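You operate a simulated robot arm through the tools that you are given. There is no shell and no other tool.

Carry out the task below with a simulated robot arm. There is one attempt and no reset: what you move stays moved.

TASK
Shut the blue mesh door, start the compressor, then shut both drain taps.
Fine: it starts only with the red power switch on.

It is judged by the outcome, as a careful person would: the job done as asked, and still so three seconds after it is handed in. It fails if anything else is knocked over, pushed out of place, dropped, spilled or broken.

THE ROBOT
A 7-joint arm with a two-finger parallel gripper, fixed in place. Base frame: the origin is on the floor under the middle of its stand, x ahead of it, y to its left, z up. Units: m, degrees, N and s.
With the tool pointing down near the work surface it reaches from about 0.44 to 0.92 m from the base axis. Its first joint turns from -143.0 to 143.0 degrees. Payload 3 kg.
The tool frame sits at the grasp point between the pads (the TCP): z along the fingers, y along the line on which they close. The tips reach 0.03 m beyond it. Largest opening 0.094 m; finger width 0.028, thickness 0.01; the body of the gripper, 0.05 by 0.096 m, starts 0.055 m behind the TCP.
Orientation is told as [roll, pitch, yaw] about the base's x, y, z axes, in that order, counted from this pose: with the fingers straight down and closing along the base's y, the tool's x points along the base's -x, its y along +y and its z along -z.

THE INTERFACE
- The arm moves only by the tool move_arm. Its argument "rows" is a list of rows, each an object of numbers (a shift or turn left out is 0, a gripper value left out holds the last): "rx", "ry", "rz": the turn, a rotation vector about the tool's x, y, z in units of 5 degrees (1.0 is 5 degrees); "x", "y", "z": the shift along the tool's x, y, z in units of 50 mm (1.0 is 50 mm); "jaw": the closure, from 0 (fully open) to 1 (shut). In form: [{"rx": .., "ry": .., "rz": .., "x": .., "y": .., "z": .., "jaw": ..}, ...]. A call has 1 to 20 rows; each row shifts and turns the commanded pose from where the row before left it, along the tool's axes as they then stand. A call with a number of a shift or a turn outside -1 to 1 is refused whole. Each row takes 0.2 s and may step no farther than 0.05 m and 8.6 degrees from the row before; otherwise, or with a gripper value out of range, the whole call is refused. Where a pose cannot be reached the arm comes as near as it can. A force on the tool above 40 N (or 10 N above the force at the start of the call, whichever is more), or a blocked arm, ends the call early, and 0.2 s more pass. The fingers move at their own pace (about 0.072 m/s each) and stop on an object; they squeeze with about 39 N. The grip force told is the motor's: it shows also when the fingers shut on nothing. Time passes only in rows, and 0.2 s behind the last, so rows that do not move let the fingers close. The reply holds the time, the measured pose of the TCP, the force on the tool along the base axes, the opening and the grip force, in the units named above and with some noise, with the torque about the TCP (base axes, N m) and any sound that the robot's microphone picked up, and new pictures: "views" is both (left out), scene, wrist or none.
- Cameras (640 x 400 px; columns grow to the right, rows downward): "scene" is fixed at [0.0502, -0.4997, 1.2347]; the picture's right is [0.73, -0.69, 0.00], its down [-0.22, -0.23, -0.95] and it looks along [0.65, 0.69, -0.32] (base axes); focal length 323 px, centre (320, 200). "wrist" rides on the gripper at [0.076, 0.014, -0.103] in the tool frame; the picture's right is [-0.18, 0.98, 0.00], its down [-0.75, -0.14, -0.64] and it looks along [-0.63, -0.12, 0.77] (tool axes); focal length 243 px, centre (320, 200). There is no depth. A picture from a camera that has moved, and an enlarged one, comes with that camera's place and axes in the base frame and with its lens.
- enlarge(camera, box): a new picture of the part [left, top, right, bottom] of that camera's present view, enlarged. It takes no simulated time.
- close_job(): hands the job in; it is judged then, once.

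Places have to be worked out from the pictures, the camera data and where the tool is seen. Open the gripper and draw the arm clear of the work before you hand the job in, unless the task says otherwise.

The tools are called as a command line: name --argument value ..., lists and objects as JSON in quotes. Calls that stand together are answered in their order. move_arm: Moves the arm, as the interface text tells. Its arguments: {"type":"object","properties":{"rows":{"type":"array","items":{"type":"object","properties":{"rx":{"type":"number"},"ry":{"type":"number"},"rz":{"type":"number"},"x":{"type":"number"},"y":{"type":"number"},"z":{"type":"number"},"jaw":{"type":"number"}}}},"views":{"type":"string","enum":["both","scene","wrist","none"]}},"required":["rows"]} The other tools are called the same way: enlarge (camera, box) takes an enlarged picture of a part of a camera's view; close_job () hands the job in.

At the start:

```text
time: 0.0
eef_pos: [0.4272, 0.2718, 1.2247]
orientation: [0.1, 0.1, -0.1]
wrist_force: [0.2, -0.5, -0.3]
ft_torque: [0.0, 0.0, -0.03]
grip_width: 0.094
finger_force: 0.1
```

scene: 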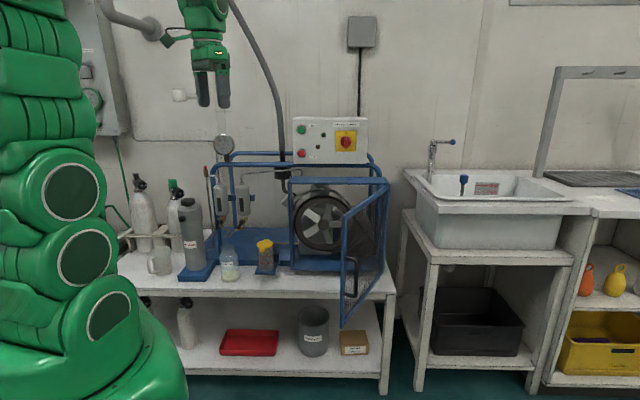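
wrist: 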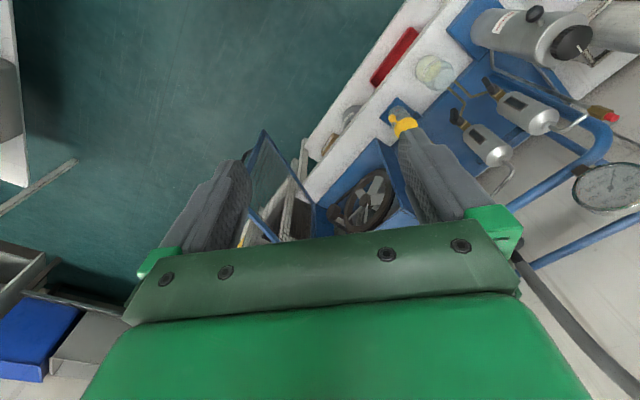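

I start by looking closely at the compressor, its panel, the mesh door and the possible drain taps in the scene view.

enlarge --camera "scene" --box '[270, 100, 410, 188]'

enlarge --camera "scene" --box '[110, 120, 300, 290]'

enlarge --camera "scene" --box '[260, 160, 410, 340]'

enlarge --camera "wrist" --box '[300, 0, 640, 260]'

```text
4.55 times, centred on (340, 144) of scene
camera zoom: at [0.0502, -0.4997, 1.2347], right [0.73, -0.69, 0.0], down [-0.22, -0.23, -0.95], along [0.65, 0.69, -0.32], focal length 1469 px, centre (229, 454)
```

zoom: 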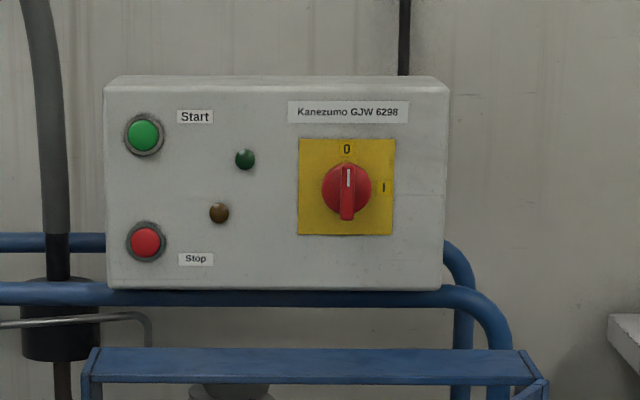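

```text
2.35 times, centred on (205, 205) of scene
camera zoom: at [0.0502, -0.4997, 1.2347], right [0.73, -0.69, 0.0], down [-0.22, -0.23, -0.95], along [0.65, 0.69, -0.32], focal length 760 px, centre (591, 188)
```

zoom: 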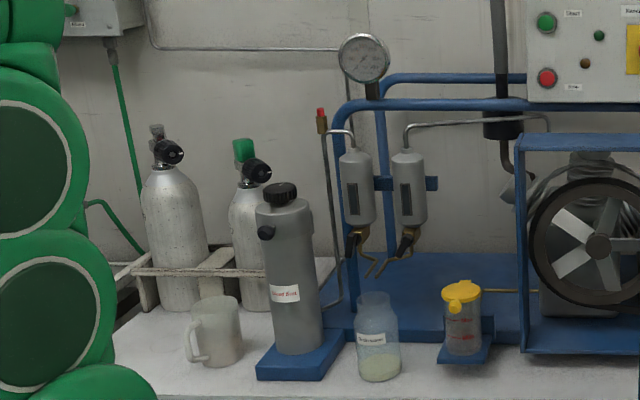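

```text
2.22 times, centred on (335, 250) of scene
camera zoom: at [0.0502, -0.4997, 1.2347], right [0.73, -0.69, 0.0], down [-0.22, -0.23, -0.95], along [0.65, 0.69, -0.32], focal length 718 px, centre (287, 89)
```

zoom: 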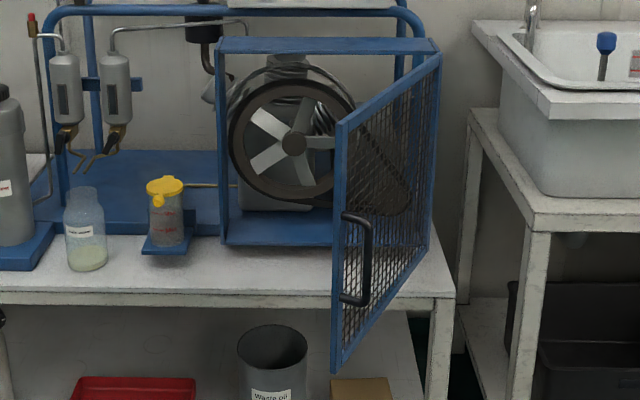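

```text
1.54 times, centred on (470, 130) of wrist
camera zoom: at [0.351, 0.2854, 1.3266], right [0.18, 0.98, 0.0], down [0.75, -0.14, 0.64], along [0.63, -0.12, -0.77], focal length 373 px, centre (89, 308)
```

zoom: 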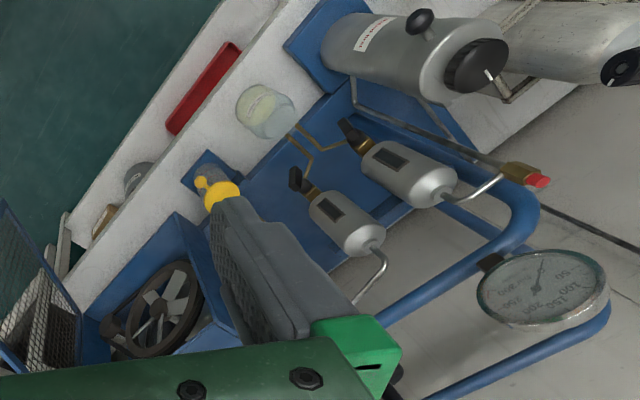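

The panel shows the switch at 0 (I is to the right, so it turns clockwise), Start is the green button, and two separators with lever drain taps hang to the left of the cage. I yaw the tool about 45° toward the wall and pitch it up to see the bench better with the wrist camera.

move_arm --rows '[{"rz": -1}, {"rz": -1}, {"rz": -1}, {"rz": -1}, {"rz": -1}, {"rz": -1}, {"rz": -1}, {"rz": -1}, {"rz": -1}, {"ry": -1}, {"ry": -1}, {"ry": -1}, {"ry": -1}, {"ry": -1}, {"ry": -1}]'

```text
time: 3.2
eef_pos: [0.4263, 0.2722, 1.2249]
orientation: [0.1, -30.2, 45.0]
wrist_force: [-1.3, 0.3, -0.6]
ft_torque: [0.01, 0.01, 0.03]
grip_width: 0.094
finger_force: 0.0
camera wrist: at [0.3345, 0.1987, 1.2749], right [-0.58, 0.81, 0.09], down [0.33, 0.13, 0.93], along [0.74, 0.57, -0.35], focal length 243 px, centre (320, 200)
```

scene: 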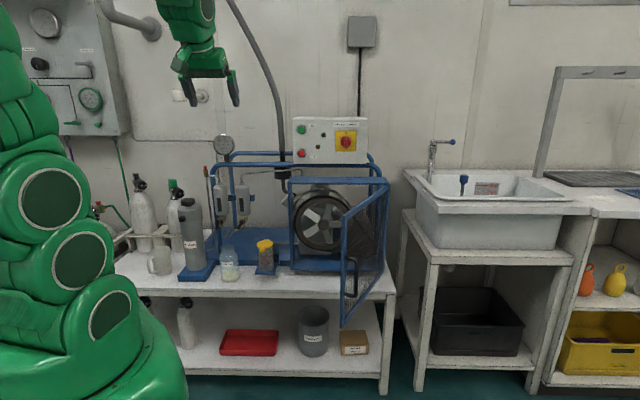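
wrist: 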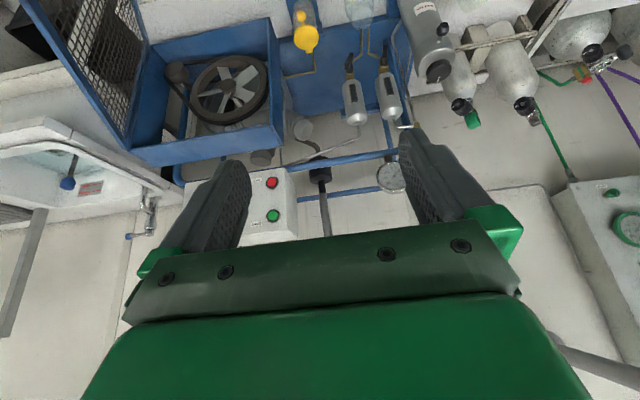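

The wrist view (upside down) now shows the cage, door, panel buttons and separators together. I enlarge the wrist view to triangulate the door and the taps.

enlarge --camera "wrist" --box '[20, 0, 300, 175]'

enlarge --camera "wrist" --box '[270, 0, 430, 200]'

enlarge --camera "scene" --box '[195, 160, 275, 220]'

```text
2.29 times, centred on (160, 88) of wrist
camera zoom: at [0.3345, 0.1987, 1.2749], right [-0.58, 0.81, 0.09], down [0.33, 0.13, 0.93], along [0.74, 0.57, -0.35], focal length 555 px, centre (686, 457)
```

zoom: 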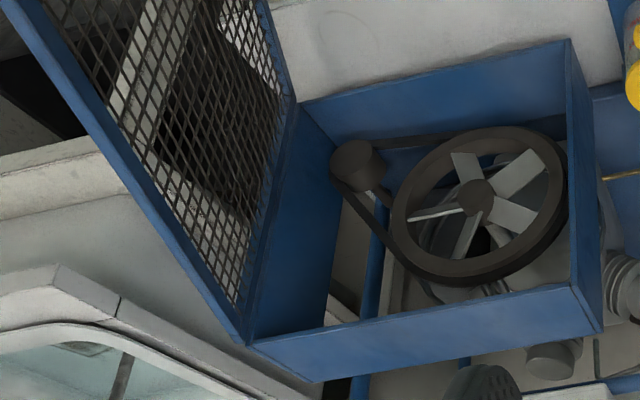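

```text
2.00 times, centred on (350, 100) of wrist
camera zoom: at [0.3345, 0.1987, 1.2749], right [-0.58, 0.81, 0.09], down [0.33, 0.13, 0.93], along [0.74, 0.57, -0.35], focal length 485 px, centre (260, 400)
```

zoom: 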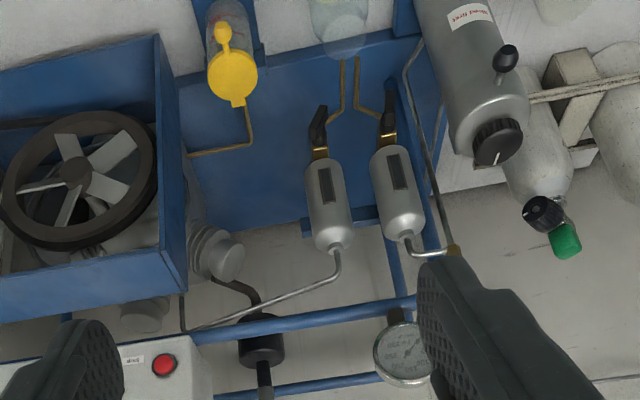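

```text
6.67 times, centred on (235, 190) of scene
camera zoom: at [0.0502, -0.4997, 1.2347], right [0.73, -0.69, 0.0], down [-0.22, -0.23, -0.95], along [0.65, 0.69, -0.32], focal length 2154 px, centre (887, 267)
```

zoom: 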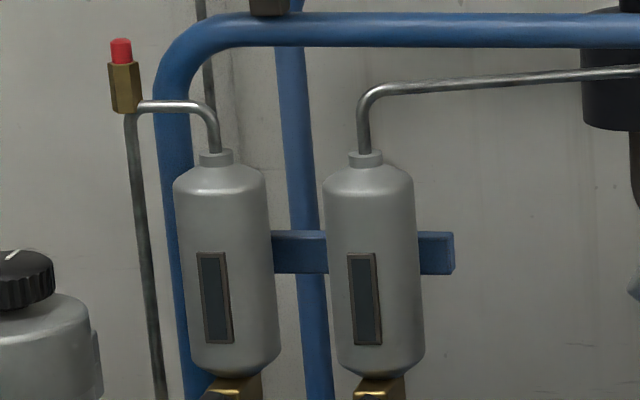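

I zoom in on the two tap levers in the scene camera.

enlarge --camera "scene" --box '[205, 205, 261, 240]'

enlarge --camera "wrist" --box '[325, 30, 405, 80]'

enlarge --camera "scene" --box '[325, 175, 400, 335]'

```text
11.43 times, centred on (233, 222) of scene
camera zoom: at [0.0502, -0.4997, 1.2347], right [0.73, -0.69, 0.0], down [-0.22, -0.23, -0.95], along [0.65, 0.69, -0.32], focal length 3693 px, centre (1314, -57)
```

zoom: 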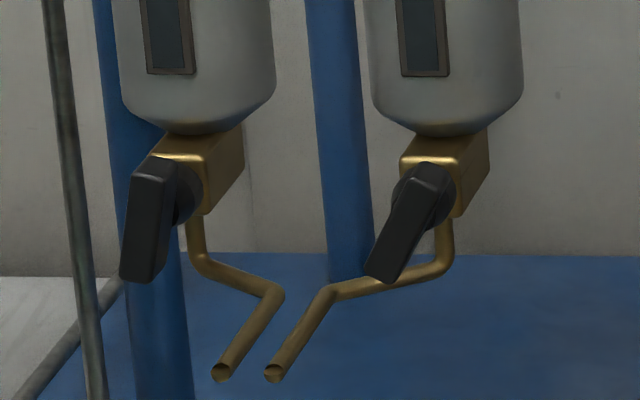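

```text
8.00 times, centred on (365, 55) of wrist
camera zoom: at [0.3345, 0.1987, 1.2749], right [-0.58, 0.81, 0.09], down [0.33, 0.13, 0.93], along [0.74, 0.57, -0.35], focal length 1941 px, centre (-40, 1360)
```

zoom: 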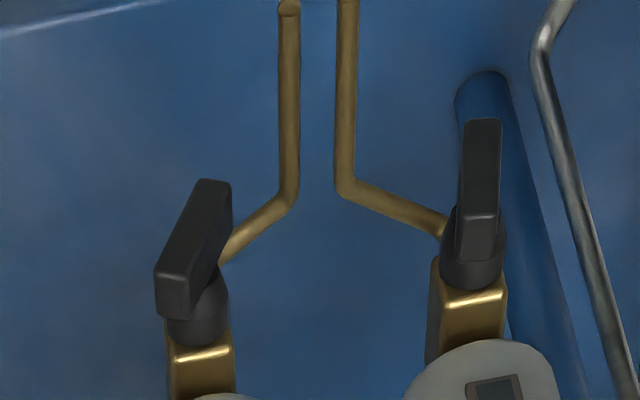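

```text
2.50 times, centred on (362, 255) of scene
camera zoom: at [0.0502, -0.4997, 1.2347], right [0.73, -0.69, 0.0], down [-0.22, -0.23, -0.95], along [0.65, 0.69, -0.32], focal length 808 px, centre (214, 62)
```

zoom: 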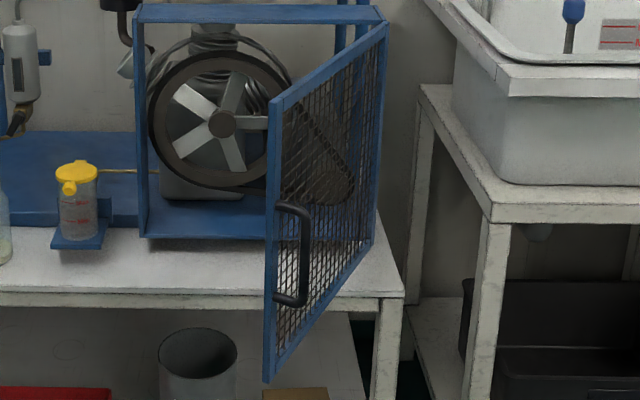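

From triangulation, the door hinge is about 0.63 m along the bench. Its free edge swings out about 60° and spans z 0.555–0.918, so I'll push it shut from its outer (right) side. I move the arm right at a safe height and close the fingers.

move_arm --rows '[{"x": 0.14, "y": -0.915, "z": 0.092, "jaw": 1}, {"x": 0.14, "y": -0.915, "z": 0.092}, {"x": 0.14, "y": -0.915, "z": 0.092}, {"x": 0.14, "y": -0.915, "z": 0.092}, {"x": 0.14, "y": -0.915, "z": 0.092}, {"x": 0.14, "y": -0.915, "z": 0.092}, {"x": 0.14, "y": -0.915, "z": 0.092}, {"x": 0.14, "y": -0.915, "z": 0.092}, {"x": 0.14, "y": -0.915, "z": 0.092}, {"x": 0.14, "y": -0.915, "z": 0.092}]'

```text
time: 5.4
eef_pos: [0.7239, -0.0803, 1.1494]
orientation: [-0.1, -30.0, 44.9]
wrist_force: [0.0, 0.3, 1.0]
ft_torque: [0.02, 0.0, -0.05]
grip_width: 0.0
finger_force: 33.3
camera wrist: at [0.6314, -0.154, 1.1988], right [-0.58, 0.81, 0.09], down [0.33, 0.13, 0.93], along [0.74, 0.57, -0.35], focal length 243 px, centre (320, 200)
```

scene: 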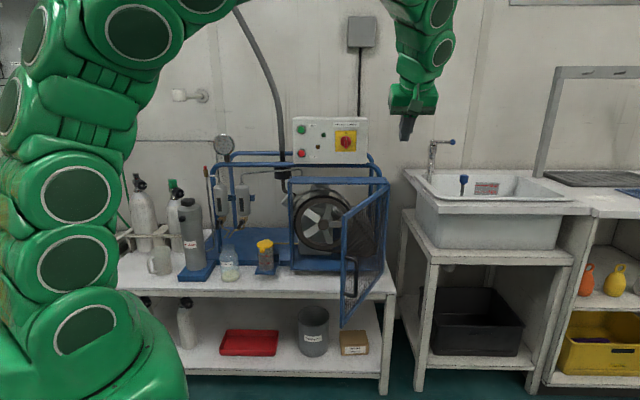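
wrist: 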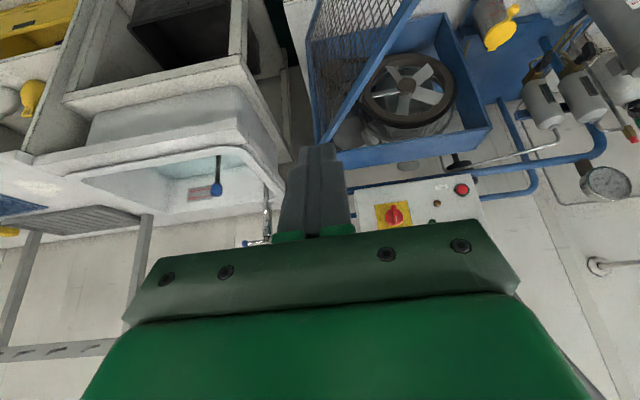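

The arm is now to the right of the door at height. I yaw the tool about 20° left and pitch it to 60° so the closed fingertips point toward the door's outer face.

move_arm --rows '[{"rx": -0.5, "rz": -0.866}, {"rx": -0.5, "rz": -0.866}, {"rx": -0.5, "rz": -0.866}, {"rx": -0.5, "rz": -0.866}, {"ry": -1}, {"ry": -1}, {"ry": -1}, {"ry": -1}, {"ry": -1}, {"ry": -1}]'

```text
time: 7.6
eef_pos: [0.7241, -0.0793, 1.1509]
orientation: [-0.2, -60.1, 65.0]
wrist_force: [-0.9, 0.4, 0.8]
ft_torque: [0.0, 0.03, 0.02]
grip_width: 0.0001
finger_force: 32.7
camera wrist: at [0.6582, -0.1886, 1.1348], right [-0.85, 0.5, 0.16], down [0.05, -0.22, 0.97], along [0.52, 0.84, 0.16], focal length 243 px, centre (320, 200)
```

scene: 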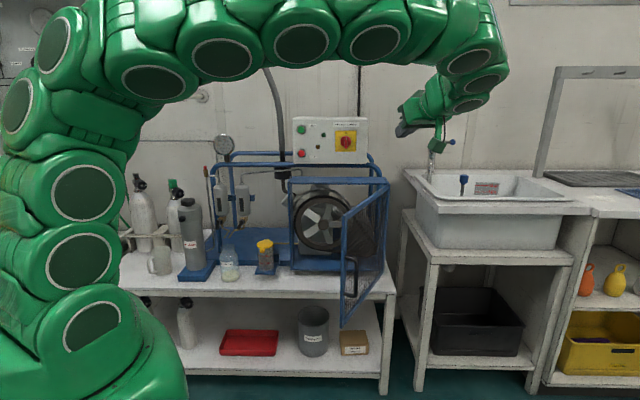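
wrist: 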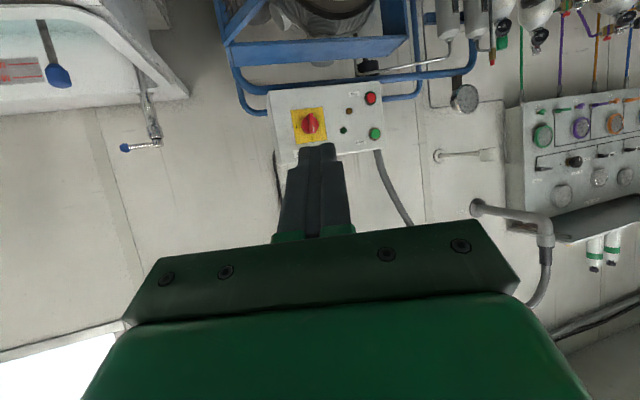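

The arm reaches this pose well. Now I lower it so the fingertips sit at z≈0.85, just above the handle and about 8 cm outside the door stile.

move_arm --rows '[{"x": 0.823, "z": 0.474}, {"x": 0.823, "z": 0.474}, {"x": 0.823, "z": 0.474}, {"x": 0.823, "z": 0.474}, {"x": 0.823, "z": 0.474}, {"x": 0.823, "z": 0.474}, {"x": -0.077, "y": 0.608, "z": 0.133}, {"x": -0.077, "y": 0.608, "z": 0.133}]'

```text
time: 9.4
eef_pos: [0.6741, -0.0378, 0.8661]
orientation: [0.1, -60.0, 65.1]
wrist_force: [-1.3, -0.1, -0.2]
ft_torque: [0.03, 0.01, 0.0]
grip_width: 0.0002
finger_force: 33.0
camera wrist: at [0.6081, -0.147, 0.8497], right [-0.85, 0.5, 0.16], down [0.05, -0.22, 0.97], along [0.52, 0.84, 0.16], focal length 243 px, centre (320, 200)
```

scene: 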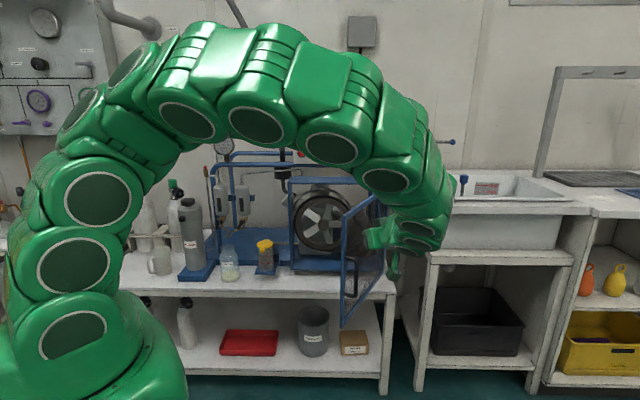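
wrist: 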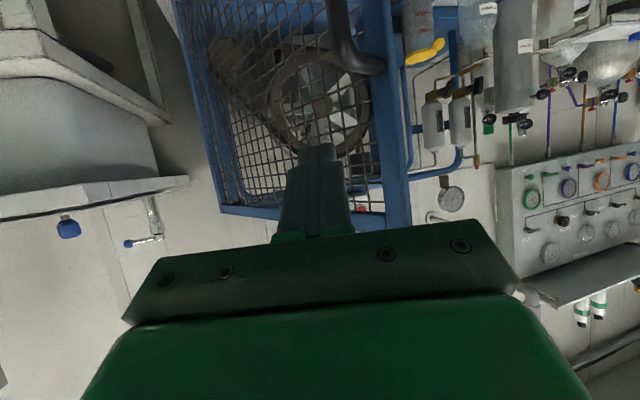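

The stile appears about where predicted, at radius ≈0.35 from the hinge. I move into contact and push the first 10° of the swing slowly.

move_arm --rows '[{"x": -0.13, "y": 0.295, "z": 0.225}, {"x": -0.13, "y": 0.295, "z": 0.225}, {"x": -0.13, "y": 0.295, "z": 0.225}, {"x": -0.122, "y": 0.187, "z": 0.211}, {"x": -0.122, "y": 0.187, "z": 0.211}, {"x": -0.122, "y": 0.187, "z": 0.211}, {"x": -0.122, "y": 0.187, "z": 0.211}]'

```text
time: 11.0
eef_pos: [0.6374, 0.0755, 0.866]
orientation: [0.0, -60.0, 65.0]
wrist_force: [-0.2, -0.4, 0.6]
ft_torque: [0.03, -0.01, 0.02]
grip_width: 0.0001
finger_force: 32.8
camera wrist: at [0.5728, -0.0349, 0.85], right [-0.85, 0.5, 0.16], down [0.05, -0.22, 0.97], along [0.52, 0.84, 0.16], focal length 243 px, centre (320, 200)
```

scene: 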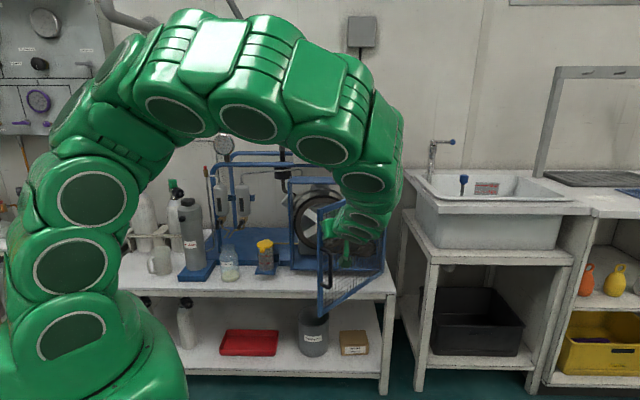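
wrist: 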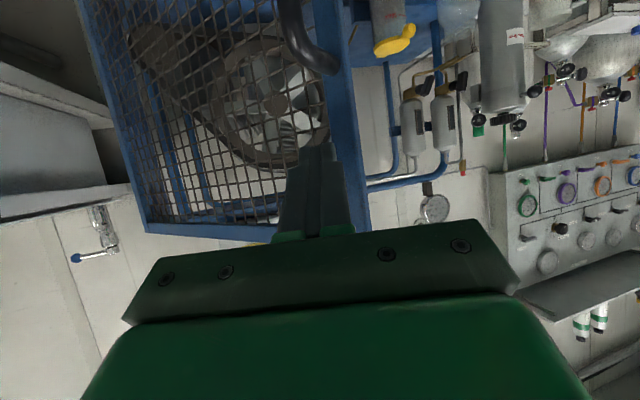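

The door follows the fingertips with almost no force, and the tip rests on the stile. I continue along the arc to roughly 10° from closed.

move_arm --rows '[{"x": -0.13, "y": 0.181, "z": 0.225}, {"x": -0.13, "y": 0.181, "z": 0.225}, {"x": -0.13, "y": 0.181, "z": 0.225}, {"x": -0.13, "y": 0.181, "z": 0.225}, {"x": -0.15, "y": 0.094, "z": 0.26}, {"x": -0.15, "y": 0.094, "z": 0.26}, {"x": -0.15, "y": 0.094, "z": 0.26}, {"x": -0.15, "y": 0.094, "z": 0.26}, {"x": -0.156, "y": 0.041, "z": 0.27}, {"x": -0.156, "y": 0.041, "z": 0.27}, {"x": -0.156, "y": 0.041, "z": 0.27}, {"x": -0.156, "y": 0.041, "z": 0.27}, {"x": -0.157, "y": -0.014, "z": 0.272}, {"x": -0.157, "y": -0.014, "z": 0.272}, {"x": -0.157, "y": -0.014, "z": 0.272}, {"x": -0.157, "y": -0.014, "z": 0.272}]'

```text
time: 14.4
eef_pos: [0.6837, 0.316, 0.8656]
orientation: [0.0, -60.1, 65.1]
wrist_force: [-0.1, -0.3, 0.8]
ft_torque: [0.0, 0.02, -0.02]
grip_width: 0.0
finger_force: 32.5
camera wrist: at [0.6178, 0.2059, 0.8501], right [-0.85, 0.5, 0.16], down [0.05, -0.22, 0.97], along [0.52, 0.84, 0.16], focal length 243 px, centre (320, 200)
```

scene: 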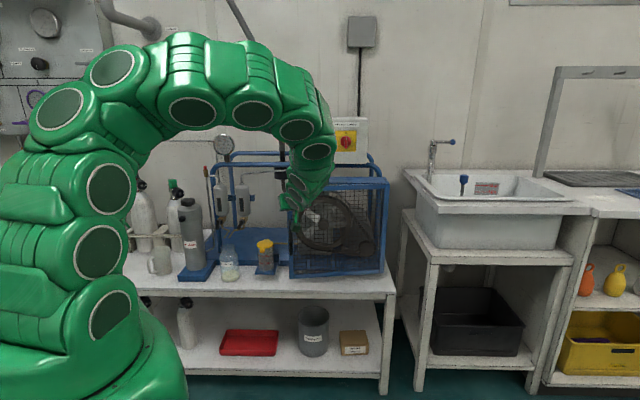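
wrist: 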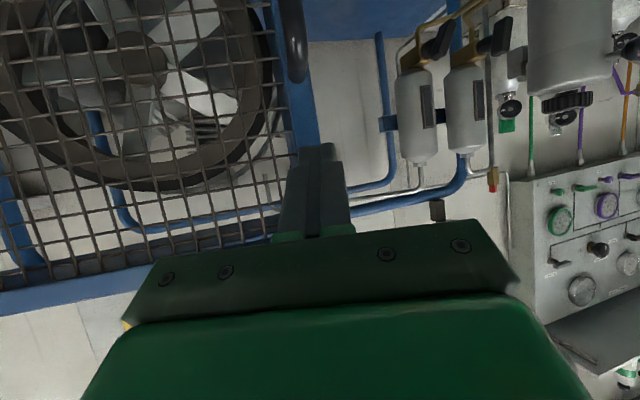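

The door is nearly shut, with the tip near the outer edge of the stile. I shift slightly toward the hinge while pushing the last 10°, then press gently to seat it.

move_arm --rows '[{"x": -0.145, "y": -0.115, "z": 0.252}, {"x": -0.145, "y": -0.115, "z": 0.252}, {"x": -0.145, "y": -0.115, "z": 0.252}, {"x": -0.145, "y": -0.115, "z": 0.252}, {"x": -0.038, "y": -0.025, "z": 0.066}, {"x": -0.038, "y": -0.025, "z": 0.066}, {"x": -0.038, "y": -0.025, "z": 0.066}]'

```text
time: 15.4
eef_pos: [0.73, 0.3558, 0.865]
orientation: [0.2, -60.0, 64.9]
wrist_force: [-33.3, -31.1, 17.8]
ft_torque: [0.3, -0.24, 0.2]
grip_width: 0.0
finger_force: 33.4
stopped in row 5: the force on the tool passed its limit at 80 N (the readings are from after the stop); the commanded pose is now the measured one
camera wrist: at [0.663, 0.2463, 0.8494], right [-0.85, 0.5, 0.16], down [0.05, -0.22, 0.97], along [0.52, 0.84, 0.16], focal length 243 px, centre (320, 200)
```

scene: 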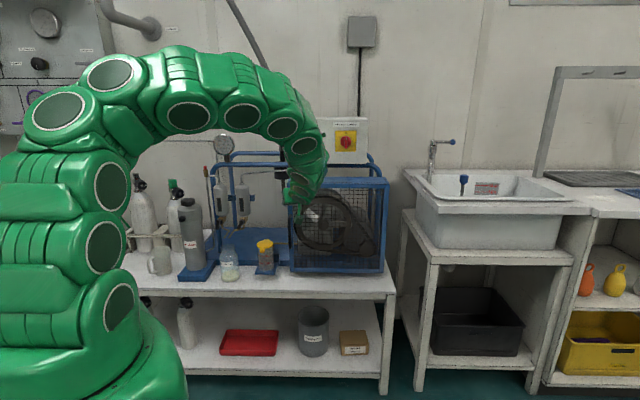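
wrist: 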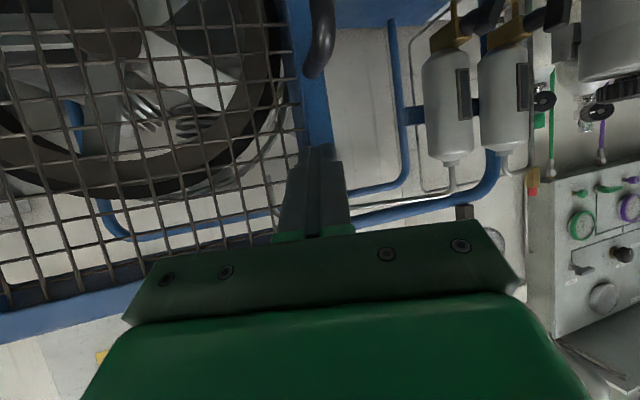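

The force jumped to a hard stop with the tip at about v=0.79, so the door is against its frame. I back off and check that it stays shut.

move_arm --rows '[{"x": 0.158, "y": 0.105, "z": -0.274}, {"x": 0.317, "y": 0.21, "z": -0.548}, {"x": 0.317, "y": 0.21, "z": -0.548}, {"x": 0.317, "y": 0.21, "z": -0.548}, {"x": 0.317, "y": 0.21, "z": -0.548}]'

enlarge --camera "scene" --box '[260, 100, 410, 300]'

```text
time: 16.6
eef_pos: [0.6271, 0.2468, 0.864]
orientation: [0.1, -59.9, 65.0]
wrist_force: [0.0, 0.3, -1.1]
ft_torque: [0.01, 0.01, 0.0]
grip_width: 0.0
finger_force: 32.9
camera wrist: at [0.561, 0.1366, 0.8494], right [-0.85, 0.5, 0.16], down [0.05, -0.22, 0.97], along [0.52, 0.84, 0.16], focal length 243 px, centre (320, 200)
```

scene: 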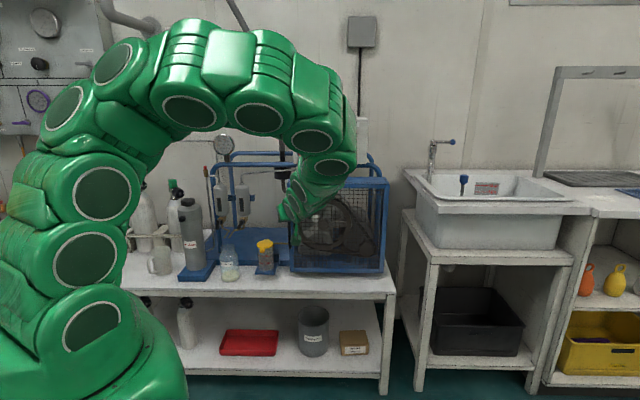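
wrist: 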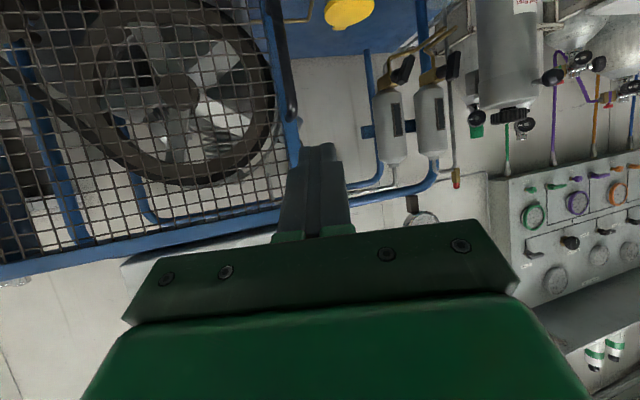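

```text
2.00 times, centred on (335, 200) of scene
camera zoom: at [0.0502, -0.4997, 1.2347], right [0.73, -0.69, 0.0], down [-0.22, -0.23, -0.95], along [0.65, 0.69, -0.32], focal length 646 px, centre (290, 200)
```

zoom: 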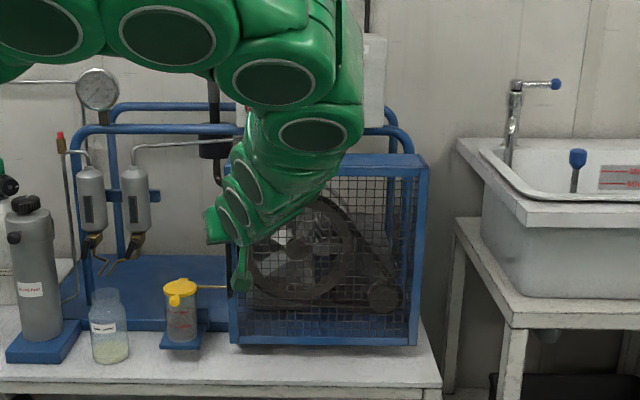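

The door looks fully shut in the scene view. Next is the power switch: I rise to z≈1.045, move in front of the knob (about 0.48 along the bench), and level the tool so it points straight at the panel.

move_arm --rows '[{"x": -0.483, "y": -0.607, "z": -0.198}, {"x": -0.483, "y": -0.607, "z": -0.198}, {"x": -0.483, "y": -0.607, "z": -0.198}, {"x": -0.483, "y": -0.607, "z": -0.198}, {"x": -0.483, "y": -0.607, "z": -0.198}, {"x": -0.483, "y": -0.607, "z": -0.198}, {"x": -0.483, "y": -0.607, "z": -0.198}, {"rx": 0.792, "rz": 0.457}, {"rx": 0.792, "rz": 0.457}, {"rx": 0.792, "rz": 0.457}, {"rx": 0.792, "rz": 0.457}, {"ry": -1}, {"ry": -1}, {"ry": -1}, {"ry": -1}, {"ry": -1}, {"ry": -1, "jaw": 0.5}]'

enlarge --camera "scene" --box '[260, 100, 410, 300]'

```text
time: 20.2
eef_pos: [0.8302, 0.1809, 1.0449]
orientation: [52.3, -89.9, -5.6]
wrist_force: [0.4, -0.5, 1.4]
ft_torque: [0.04, 0.03, 0.01]
grip_width: 0.0473
finger_force: 0.4
camera wrist: at [0.7495, 0.1147, 0.9676], right [-0.71, 0.67, 0.19], down [-0.34, -0.56, 0.75], along [0.61, 0.48, 0.63], focal length 243 px, centre (320, 200)
```

scene: 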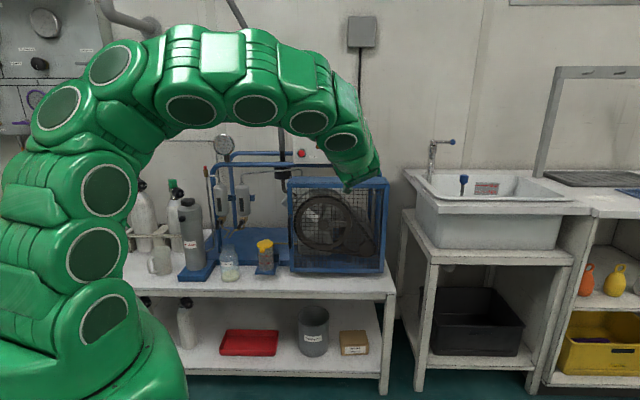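
wrist: 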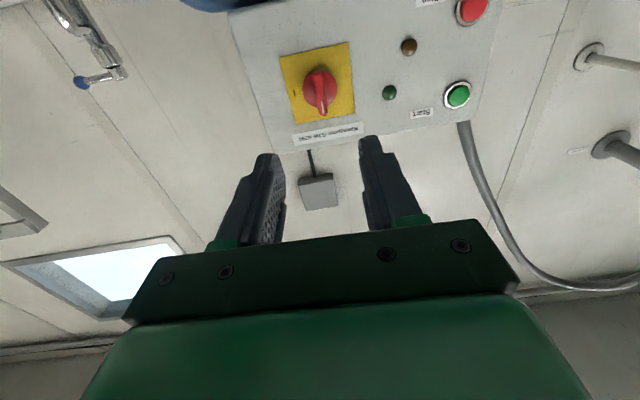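

```text
2.00 times, centred on (335, 200) of scene
camera zoom: at [0.0502, -0.4997, 1.2347], right [0.73, -0.69, 0.0], down [-0.22, -0.23, -0.95], along [0.65, 0.69, -0.32], focal length 646 px, centre (290, 200)
```

zoom: 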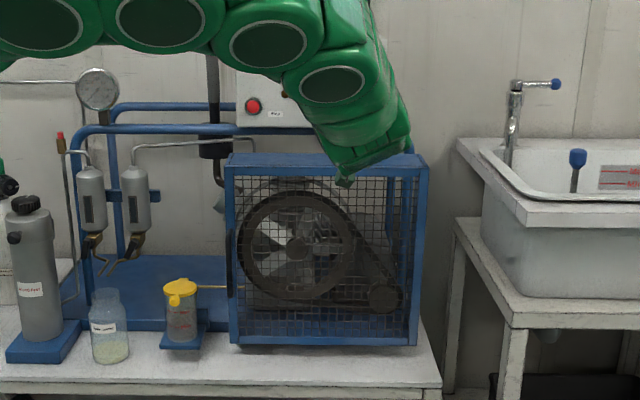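

The knob is visible just above the finger gap, and the door stays closed. I enlarge the wrist view to measure the knob and buttons precisely.

enlarge --camera "wrist" --box '[220, 20, 500, 195]'

```text
2.29 times, centred on (360, 108) of wrist
camera zoom: at [0.7495, 0.1147, 0.9676], right [-0.71, 0.67, 0.19], down [-0.34, -0.56, 0.75], along [0.61, 0.48, 0.63], focal length 555 px, centre (229, 411)
```

zoom: 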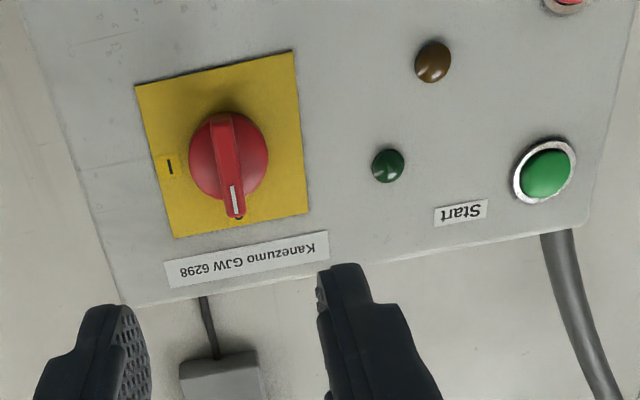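

The panel face works out at about v=0.917, with the knob centre at (0.482, z 1.052), already nearly in line with the tool axis. I advance to about 2.5 cm in front of the knob and re-check the alignment.

move_arm --rows '[{"x": -0.035, "y": -0.01, "z": 0.645}, {"x": -0.035, "y": -0.01, "z": 0.645}, {"x": -0.035, "y": -0.01, "z": 0.645}, {"x": -0.035, "z": 0.645}]'

enlarge --camera "wrist" --box '[200, 40, 440, 240]'

enlarge --camera "scene" --box '[280, 90, 400, 190]'

```text
time: 21.2
eef_pos: [0.9188, 0.2736, 1.0521]
orientation: [39.8, -89.8, 6.9]
wrist_force: [-0.1, 0.5, 0.4]
ft_torque: [-0.01, -0.01, 0.01]
grip_width: 0.047
finger_force: 0.0
camera wrist: at [0.8392, 0.2077, 0.9746], right [-0.72, 0.67, 0.19], down [-0.34, -0.56, 0.75], along [0.61, 0.48, 0.63], focal length 243 px, centre (320, 200)
```

scene: 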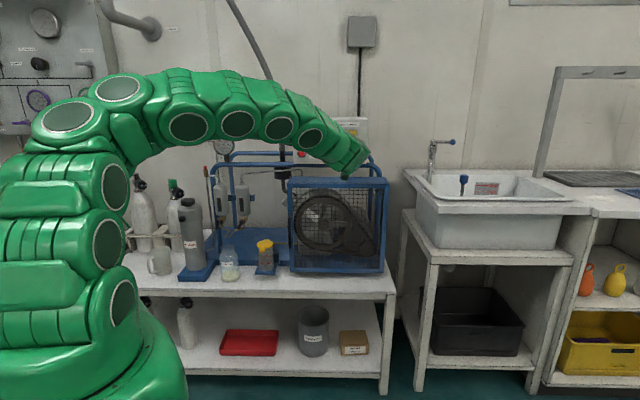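
wrist: 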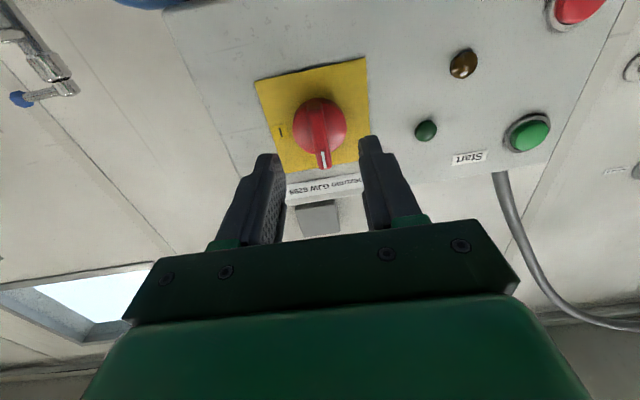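

```text
2.00 times, centred on (320, 140) of wrist
camera zoom: at [0.8392, 0.2077, 0.9746], right [-0.72, 0.67, 0.19], down [-0.34, -0.56, 0.75], along [0.61, 0.48, 0.63], focal length 485 px, centre (320, 320)
```

zoom: 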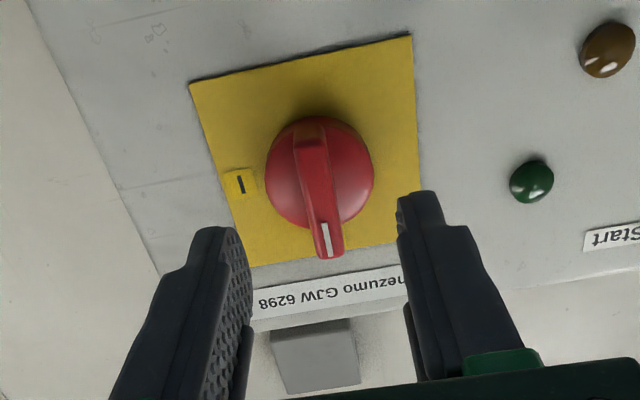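

```text
4.00 times, centred on (340, 140) of scene
camera zoom: at [0.0502, -0.4997, 1.2347], right [0.73, -0.69, 0.0], down [-0.22, -0.23, -0.95], along [0.65, 0.69, -0.32], focal length 1293 px, centre (240, 440)
```

zoom: 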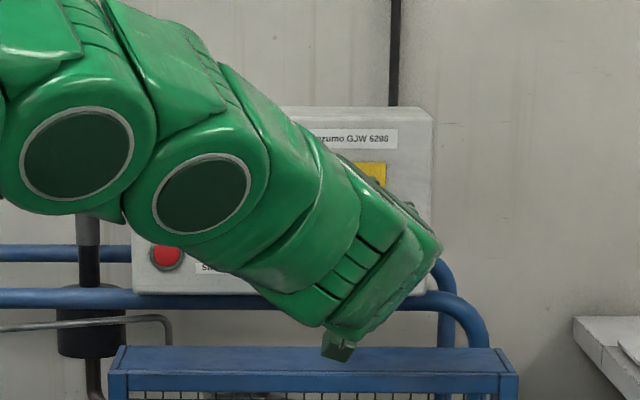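

Alignment is good: the tool axis is on the knob centre, and the bar front is at about v=0.89. I advance 4 cm so the pads straddle the bar, checking force and pictures before closing.

move_arm --rows '[{"z": 0.25}, {"z": 0.25}, {"z": 0.2}, {"z": 0.1}]'

enlarge --camera "wrist" --box '[200, 40, 440, 240]'

```text
time: 22.2
eef_pos: [0.9445, 0.3019, 1.0516]
orientation: [20.3, -89.9, 26.4]
wrist_force: [-0.1, 0.4, 0.4]
ft_torque: [-0.01, 0.01, -0.03]
grip_width: 0.0472
finger_force: 0.0
camera wrist: at [0.8655, 0.2364, 0.975], right [-0.72, 0.67, 0.18], down [-0.34, -0.56, 0.75], along [0.61, 0.48, 0.63], focal length 243 px, centre (320, 200)
```

scene: 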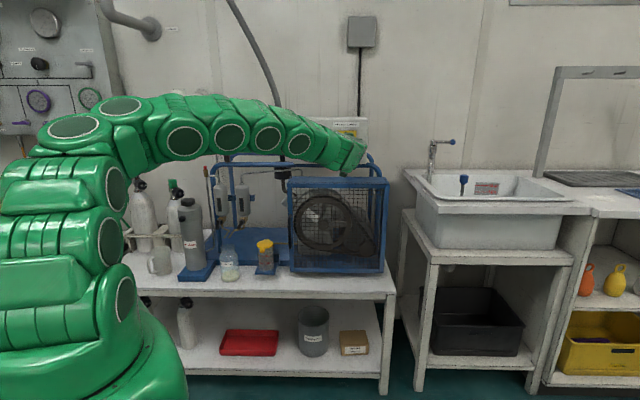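
wrist: 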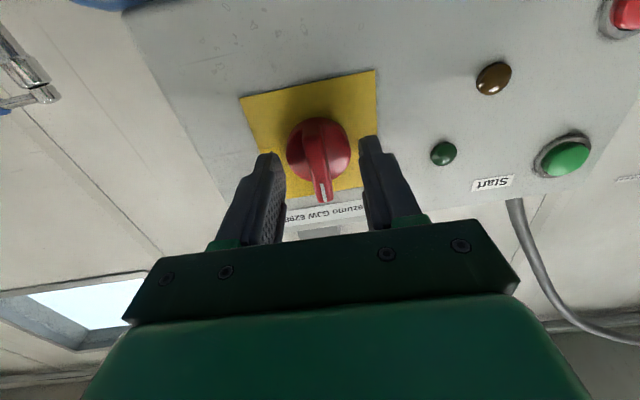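

```text
2.00 times, centred on (320, 140) of wrist
camera zoom: at [0.8655, 0.2364, 0.975], right [-0.72, 0.67, 0.18], down [-0.34, -0.56, 0.75], along [0.61, 0.48, 0.63], focal length 485 px, centre (320, 320)
```

zoom: 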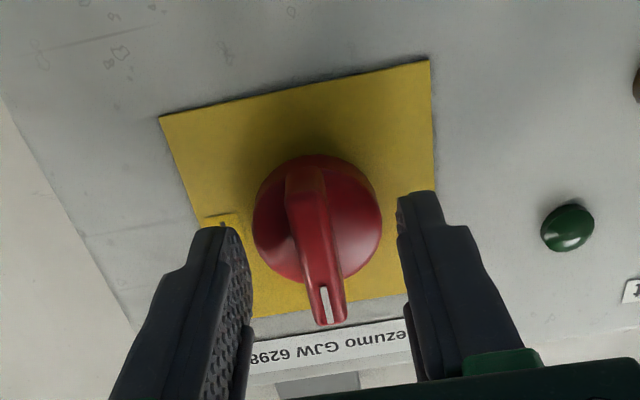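

The tips are about 1 cm past the bar front and centred. I advance 4 mm more and close onto the bar.

move_arm --rows '[{"z": 0.08}, {"jaw": 1}, {}, {}]'

enlarge --camera "wrist" --box '[200, 40, 440, 240]'

```text
time: 23.2
eef_pos: [0.9494, 0.3032, 1.0523]
orientation: [94.6, -89.8, -47.9]
wrist_force: [-31.3, -24.6, 4.9]
ft_torque: [0.08, -0.09, 0.23]
grip_width: 0.038
finger_force: 44.6
camera wrist: at [0.8686, 0.2378, 0.9758], right [-0.71, 0.67, 0.19], down [-0.34, -0.56, 0.75], along [0.61, 0.48, 0.63], focal length 243 px, centre (320, 200)
```

scene: 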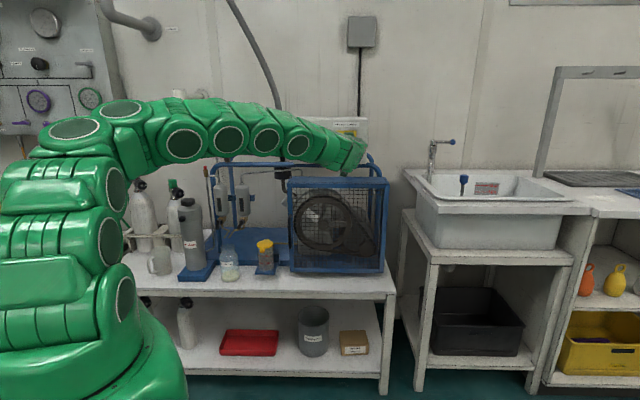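
wrist: 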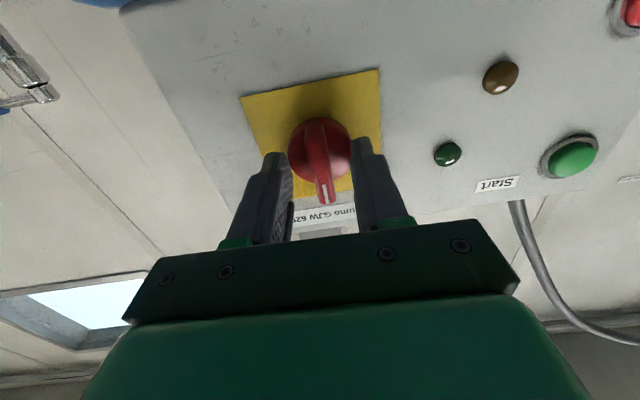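

```text
2.00 times, centred on (320, 140) of wrist
camera zoom: at [0.8686, 0.2378, 0.9758], right [-0.71, 0.67, 0.19], down [-0.34, -0.56, 0.75], along [0.61, 0.48, 0.63], focal length 485 px, centre (320, 320)
```

zoom: 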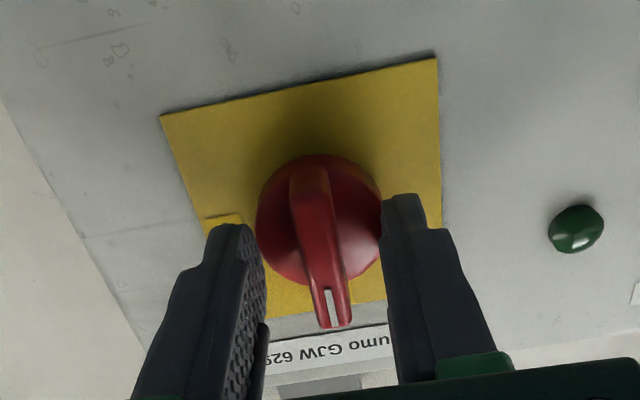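

The pads closed on the domed disc (0.038) instead of the bar, and pushed back along the axis. I open, back off about 2.5 cm, narrow the gap to ~25 mm so the tips will fit around the bar only, and look again.

move_arm --rows '[{"jaw": 0.5}, {}, {"z": -0.25}, {"z": -0.25, "jaw": 0.73}, {}]'

enlarge --camera "wrist" --box '[240, 60, 400, 220]'

```text
time: 24.4
eef_pos: [0.931, 0.2884, 1.0531]
orientation: [44.9, -89.9, 1.9]
wrist_force: [-0.2, -0.3, 0.4]
ft_torque: [-0.01, 0.0, -0.02]
grip_width: 0.0253
finger_force: 0.0
camera wrist: at [0.8513, 0.2217, 0.9753], right [-0.72, 0.67, 0.19], down [-0.34, -0.56, 0.75], along [0.61, 0.48, 0.63], focal length 243 px, centre (320, 200)
```

scene: 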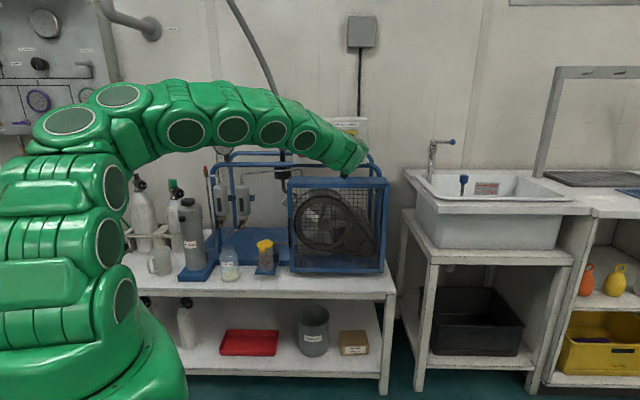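
wrist: 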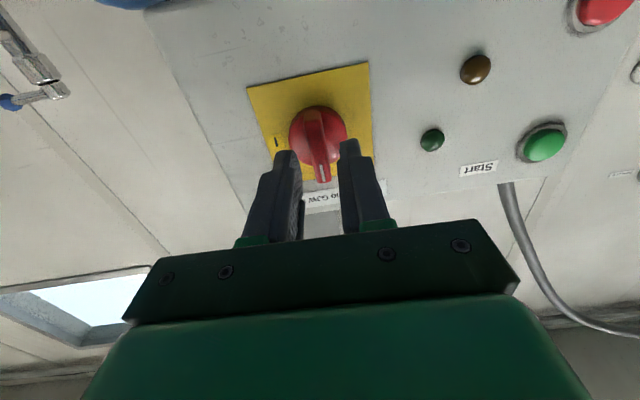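

```text
2.50 times, centred on (320, 140) of wrist
camera zoom: at [0.8513, 0.2217, 0.9753], right [-0.72, 0.67, 0.19], down [-0.34, -0.56, 0.75], along [0.61, 0.48, 0.63], focal length 606 px, centre (320, 350)
```

zoom: 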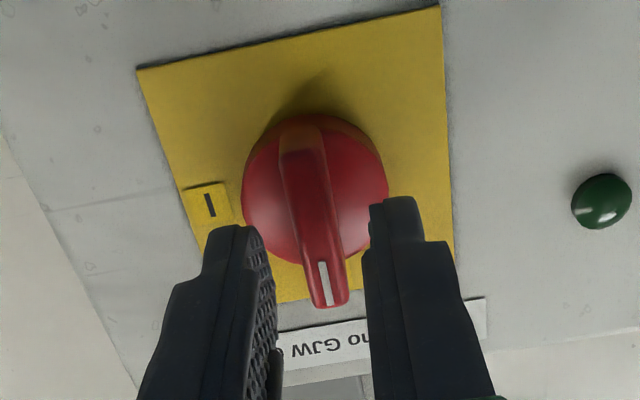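

The gap is centred on the bar. I advance slowly until the tips are just in front of or touching the disc face.

move_arm --rows '[{"z": 0.12}, {"z": 0.12}, {"z": 0.06}, {"z": 0.04}, {"z": 0.03}]' --views "wrist"

enlarge --camera "wrist" --box '[240, 60, 400, 220]'

```text
time: 25.6
eef_pos: [0.9448, 0.2998, 1.0521]
orientation: [44.4, -90.0, 2.2]
wrist_force: [-0.8, 0.0, -0.1]
ft_torque: [0.0, -0.04, 0.02]
grip_width: 0.0254
finger_force: 0.1
camera wrist: at [0.8642, 0.2348, 0.9753], right [-0.72, 0.67, 0.19], down [-0.34, -0.56, 0.75], along [0.61, 0.48, 0.63], focal length 243 px, centre (320, 200)
```

wrist: 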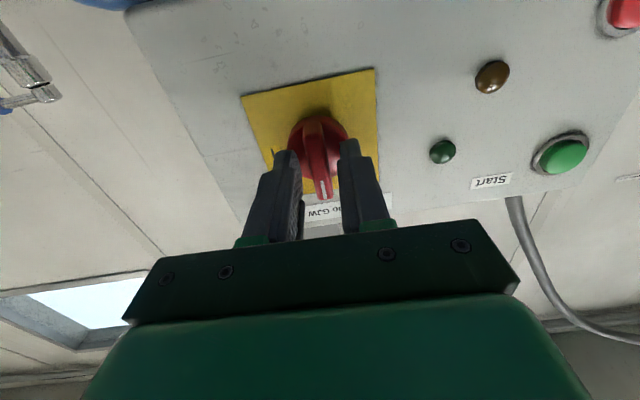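

```text
2.50 times, centred on (320, 140) of wrist
camera zoom: at [0.8642, 0.2348, 0.9753], right [-0.72, 0.67, 0.19], down [-0.34, -0.56, 0.75], along [0.61, 0.48, 0.63], focal length 606 px, centre (320, 350)
```

zoom: 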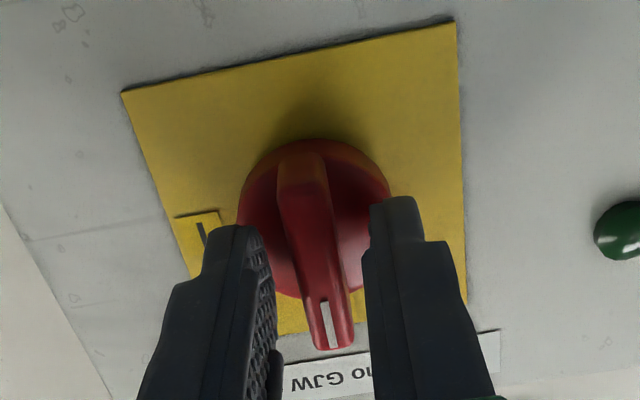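

There is no contact force yet and the tips overlap the bar by about 7 mm. I ease in 2 mm more and close.

move_arm --rows '[{"z": 0.04}, {"jaw": 1}, {}, {}]' --views "wrist"

enlarge --camera "wrist" --box '[240, 60, 400, 220]'

```text
time: 26.6
eef_pos: [0.9462, 0.3022, 1.0526]
orientation: [71.5, -89.9, -24.9]
wrist_force: [-1.4, -0.1, 4.3]
ft_torque: [0.06, -0.03, -0.75]
grip_width: 0.0109
finger_force: 44.5
camera wrist: at [0.8658, 0.2359, 0.9758], right [-0.72, 0.67, 0.18], down [-0.34, -0.56, 0.75], along [0.61, 0.48, 0.63], focal length 243 px, centre (320, 200)
```

wrist: 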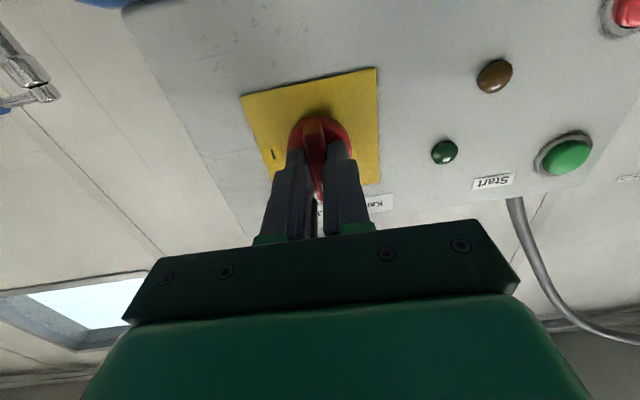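

```text
2.50 times, centred on (320, 140) of wrist
camera zoom: at [0.8658, 0.2359, 0.9758], right [-0.72, 0.67, 0.18], down [-0.34, -0.56, 0.75], along [0.61, 0.48, 0.63], focal length 606 px, centre (320, 350)
```

zoom: 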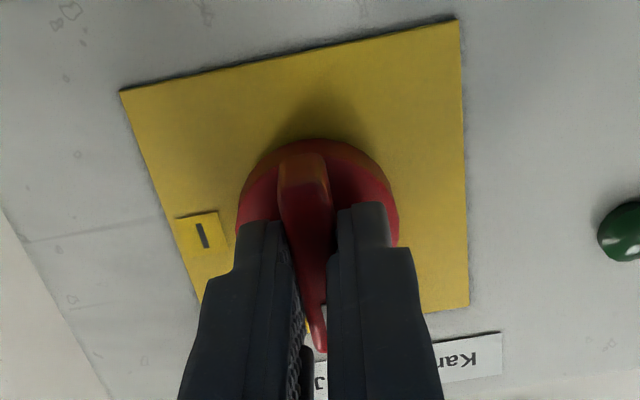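

The grip is on the bar (0.011 m opening). I turn clockwise (+rz) 25° first to check the knob follows.

move_arm --rows '[{"rz": 1}, {"rz": 1}, {"rz": 1}, {"rz": 1}, {"rz": 1}]' --views "wrist"

enlarge --camera "wrist" --box '[240, 60, 400, 220]'

```text
time: 27.9
eef_pos: [0.9466, 0.3015, 1.0534]
orientation: [89.9, -64.8, -43.2]
wrist_force: [8.7, -2.4, 13.3]
ft_torque: [0.48, -0.45, -1.17]
grip_width: 0.0113
finger_force: 44.7
camera wrist: at [0.8433, 0.2568, 0.989], right [-0.59, 0.56, 0.58], down [-0.11, -0.77, 0.62], along [0.8, 0.3, 0.52], focal length 243 px, centre (320, 200)
```

wrist: 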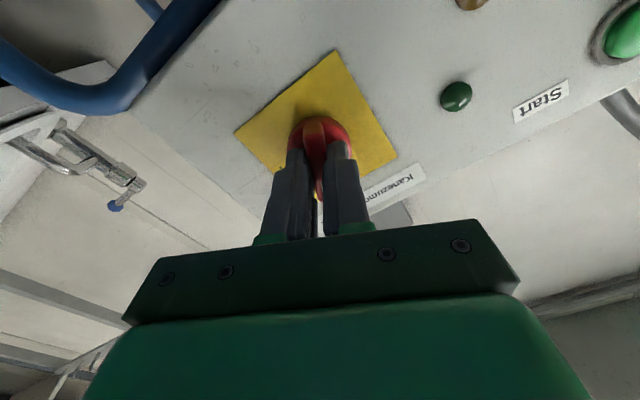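

```text
2.50 times, centred on (320, 140) of wrist
camera zoom: at [0.8433, 0.2568, 0.989], right [-0.59, 0.56, 0.58], down [-0.11, -0.77, 0.62], along [0.8, 0.3, 0.52], focal length 606 px, centre (320, 350)
```

zoom: 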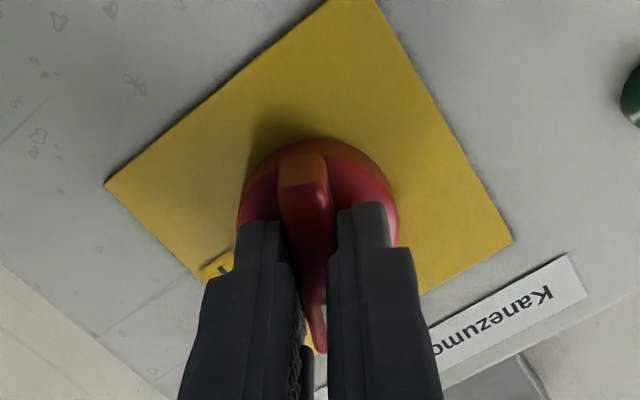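

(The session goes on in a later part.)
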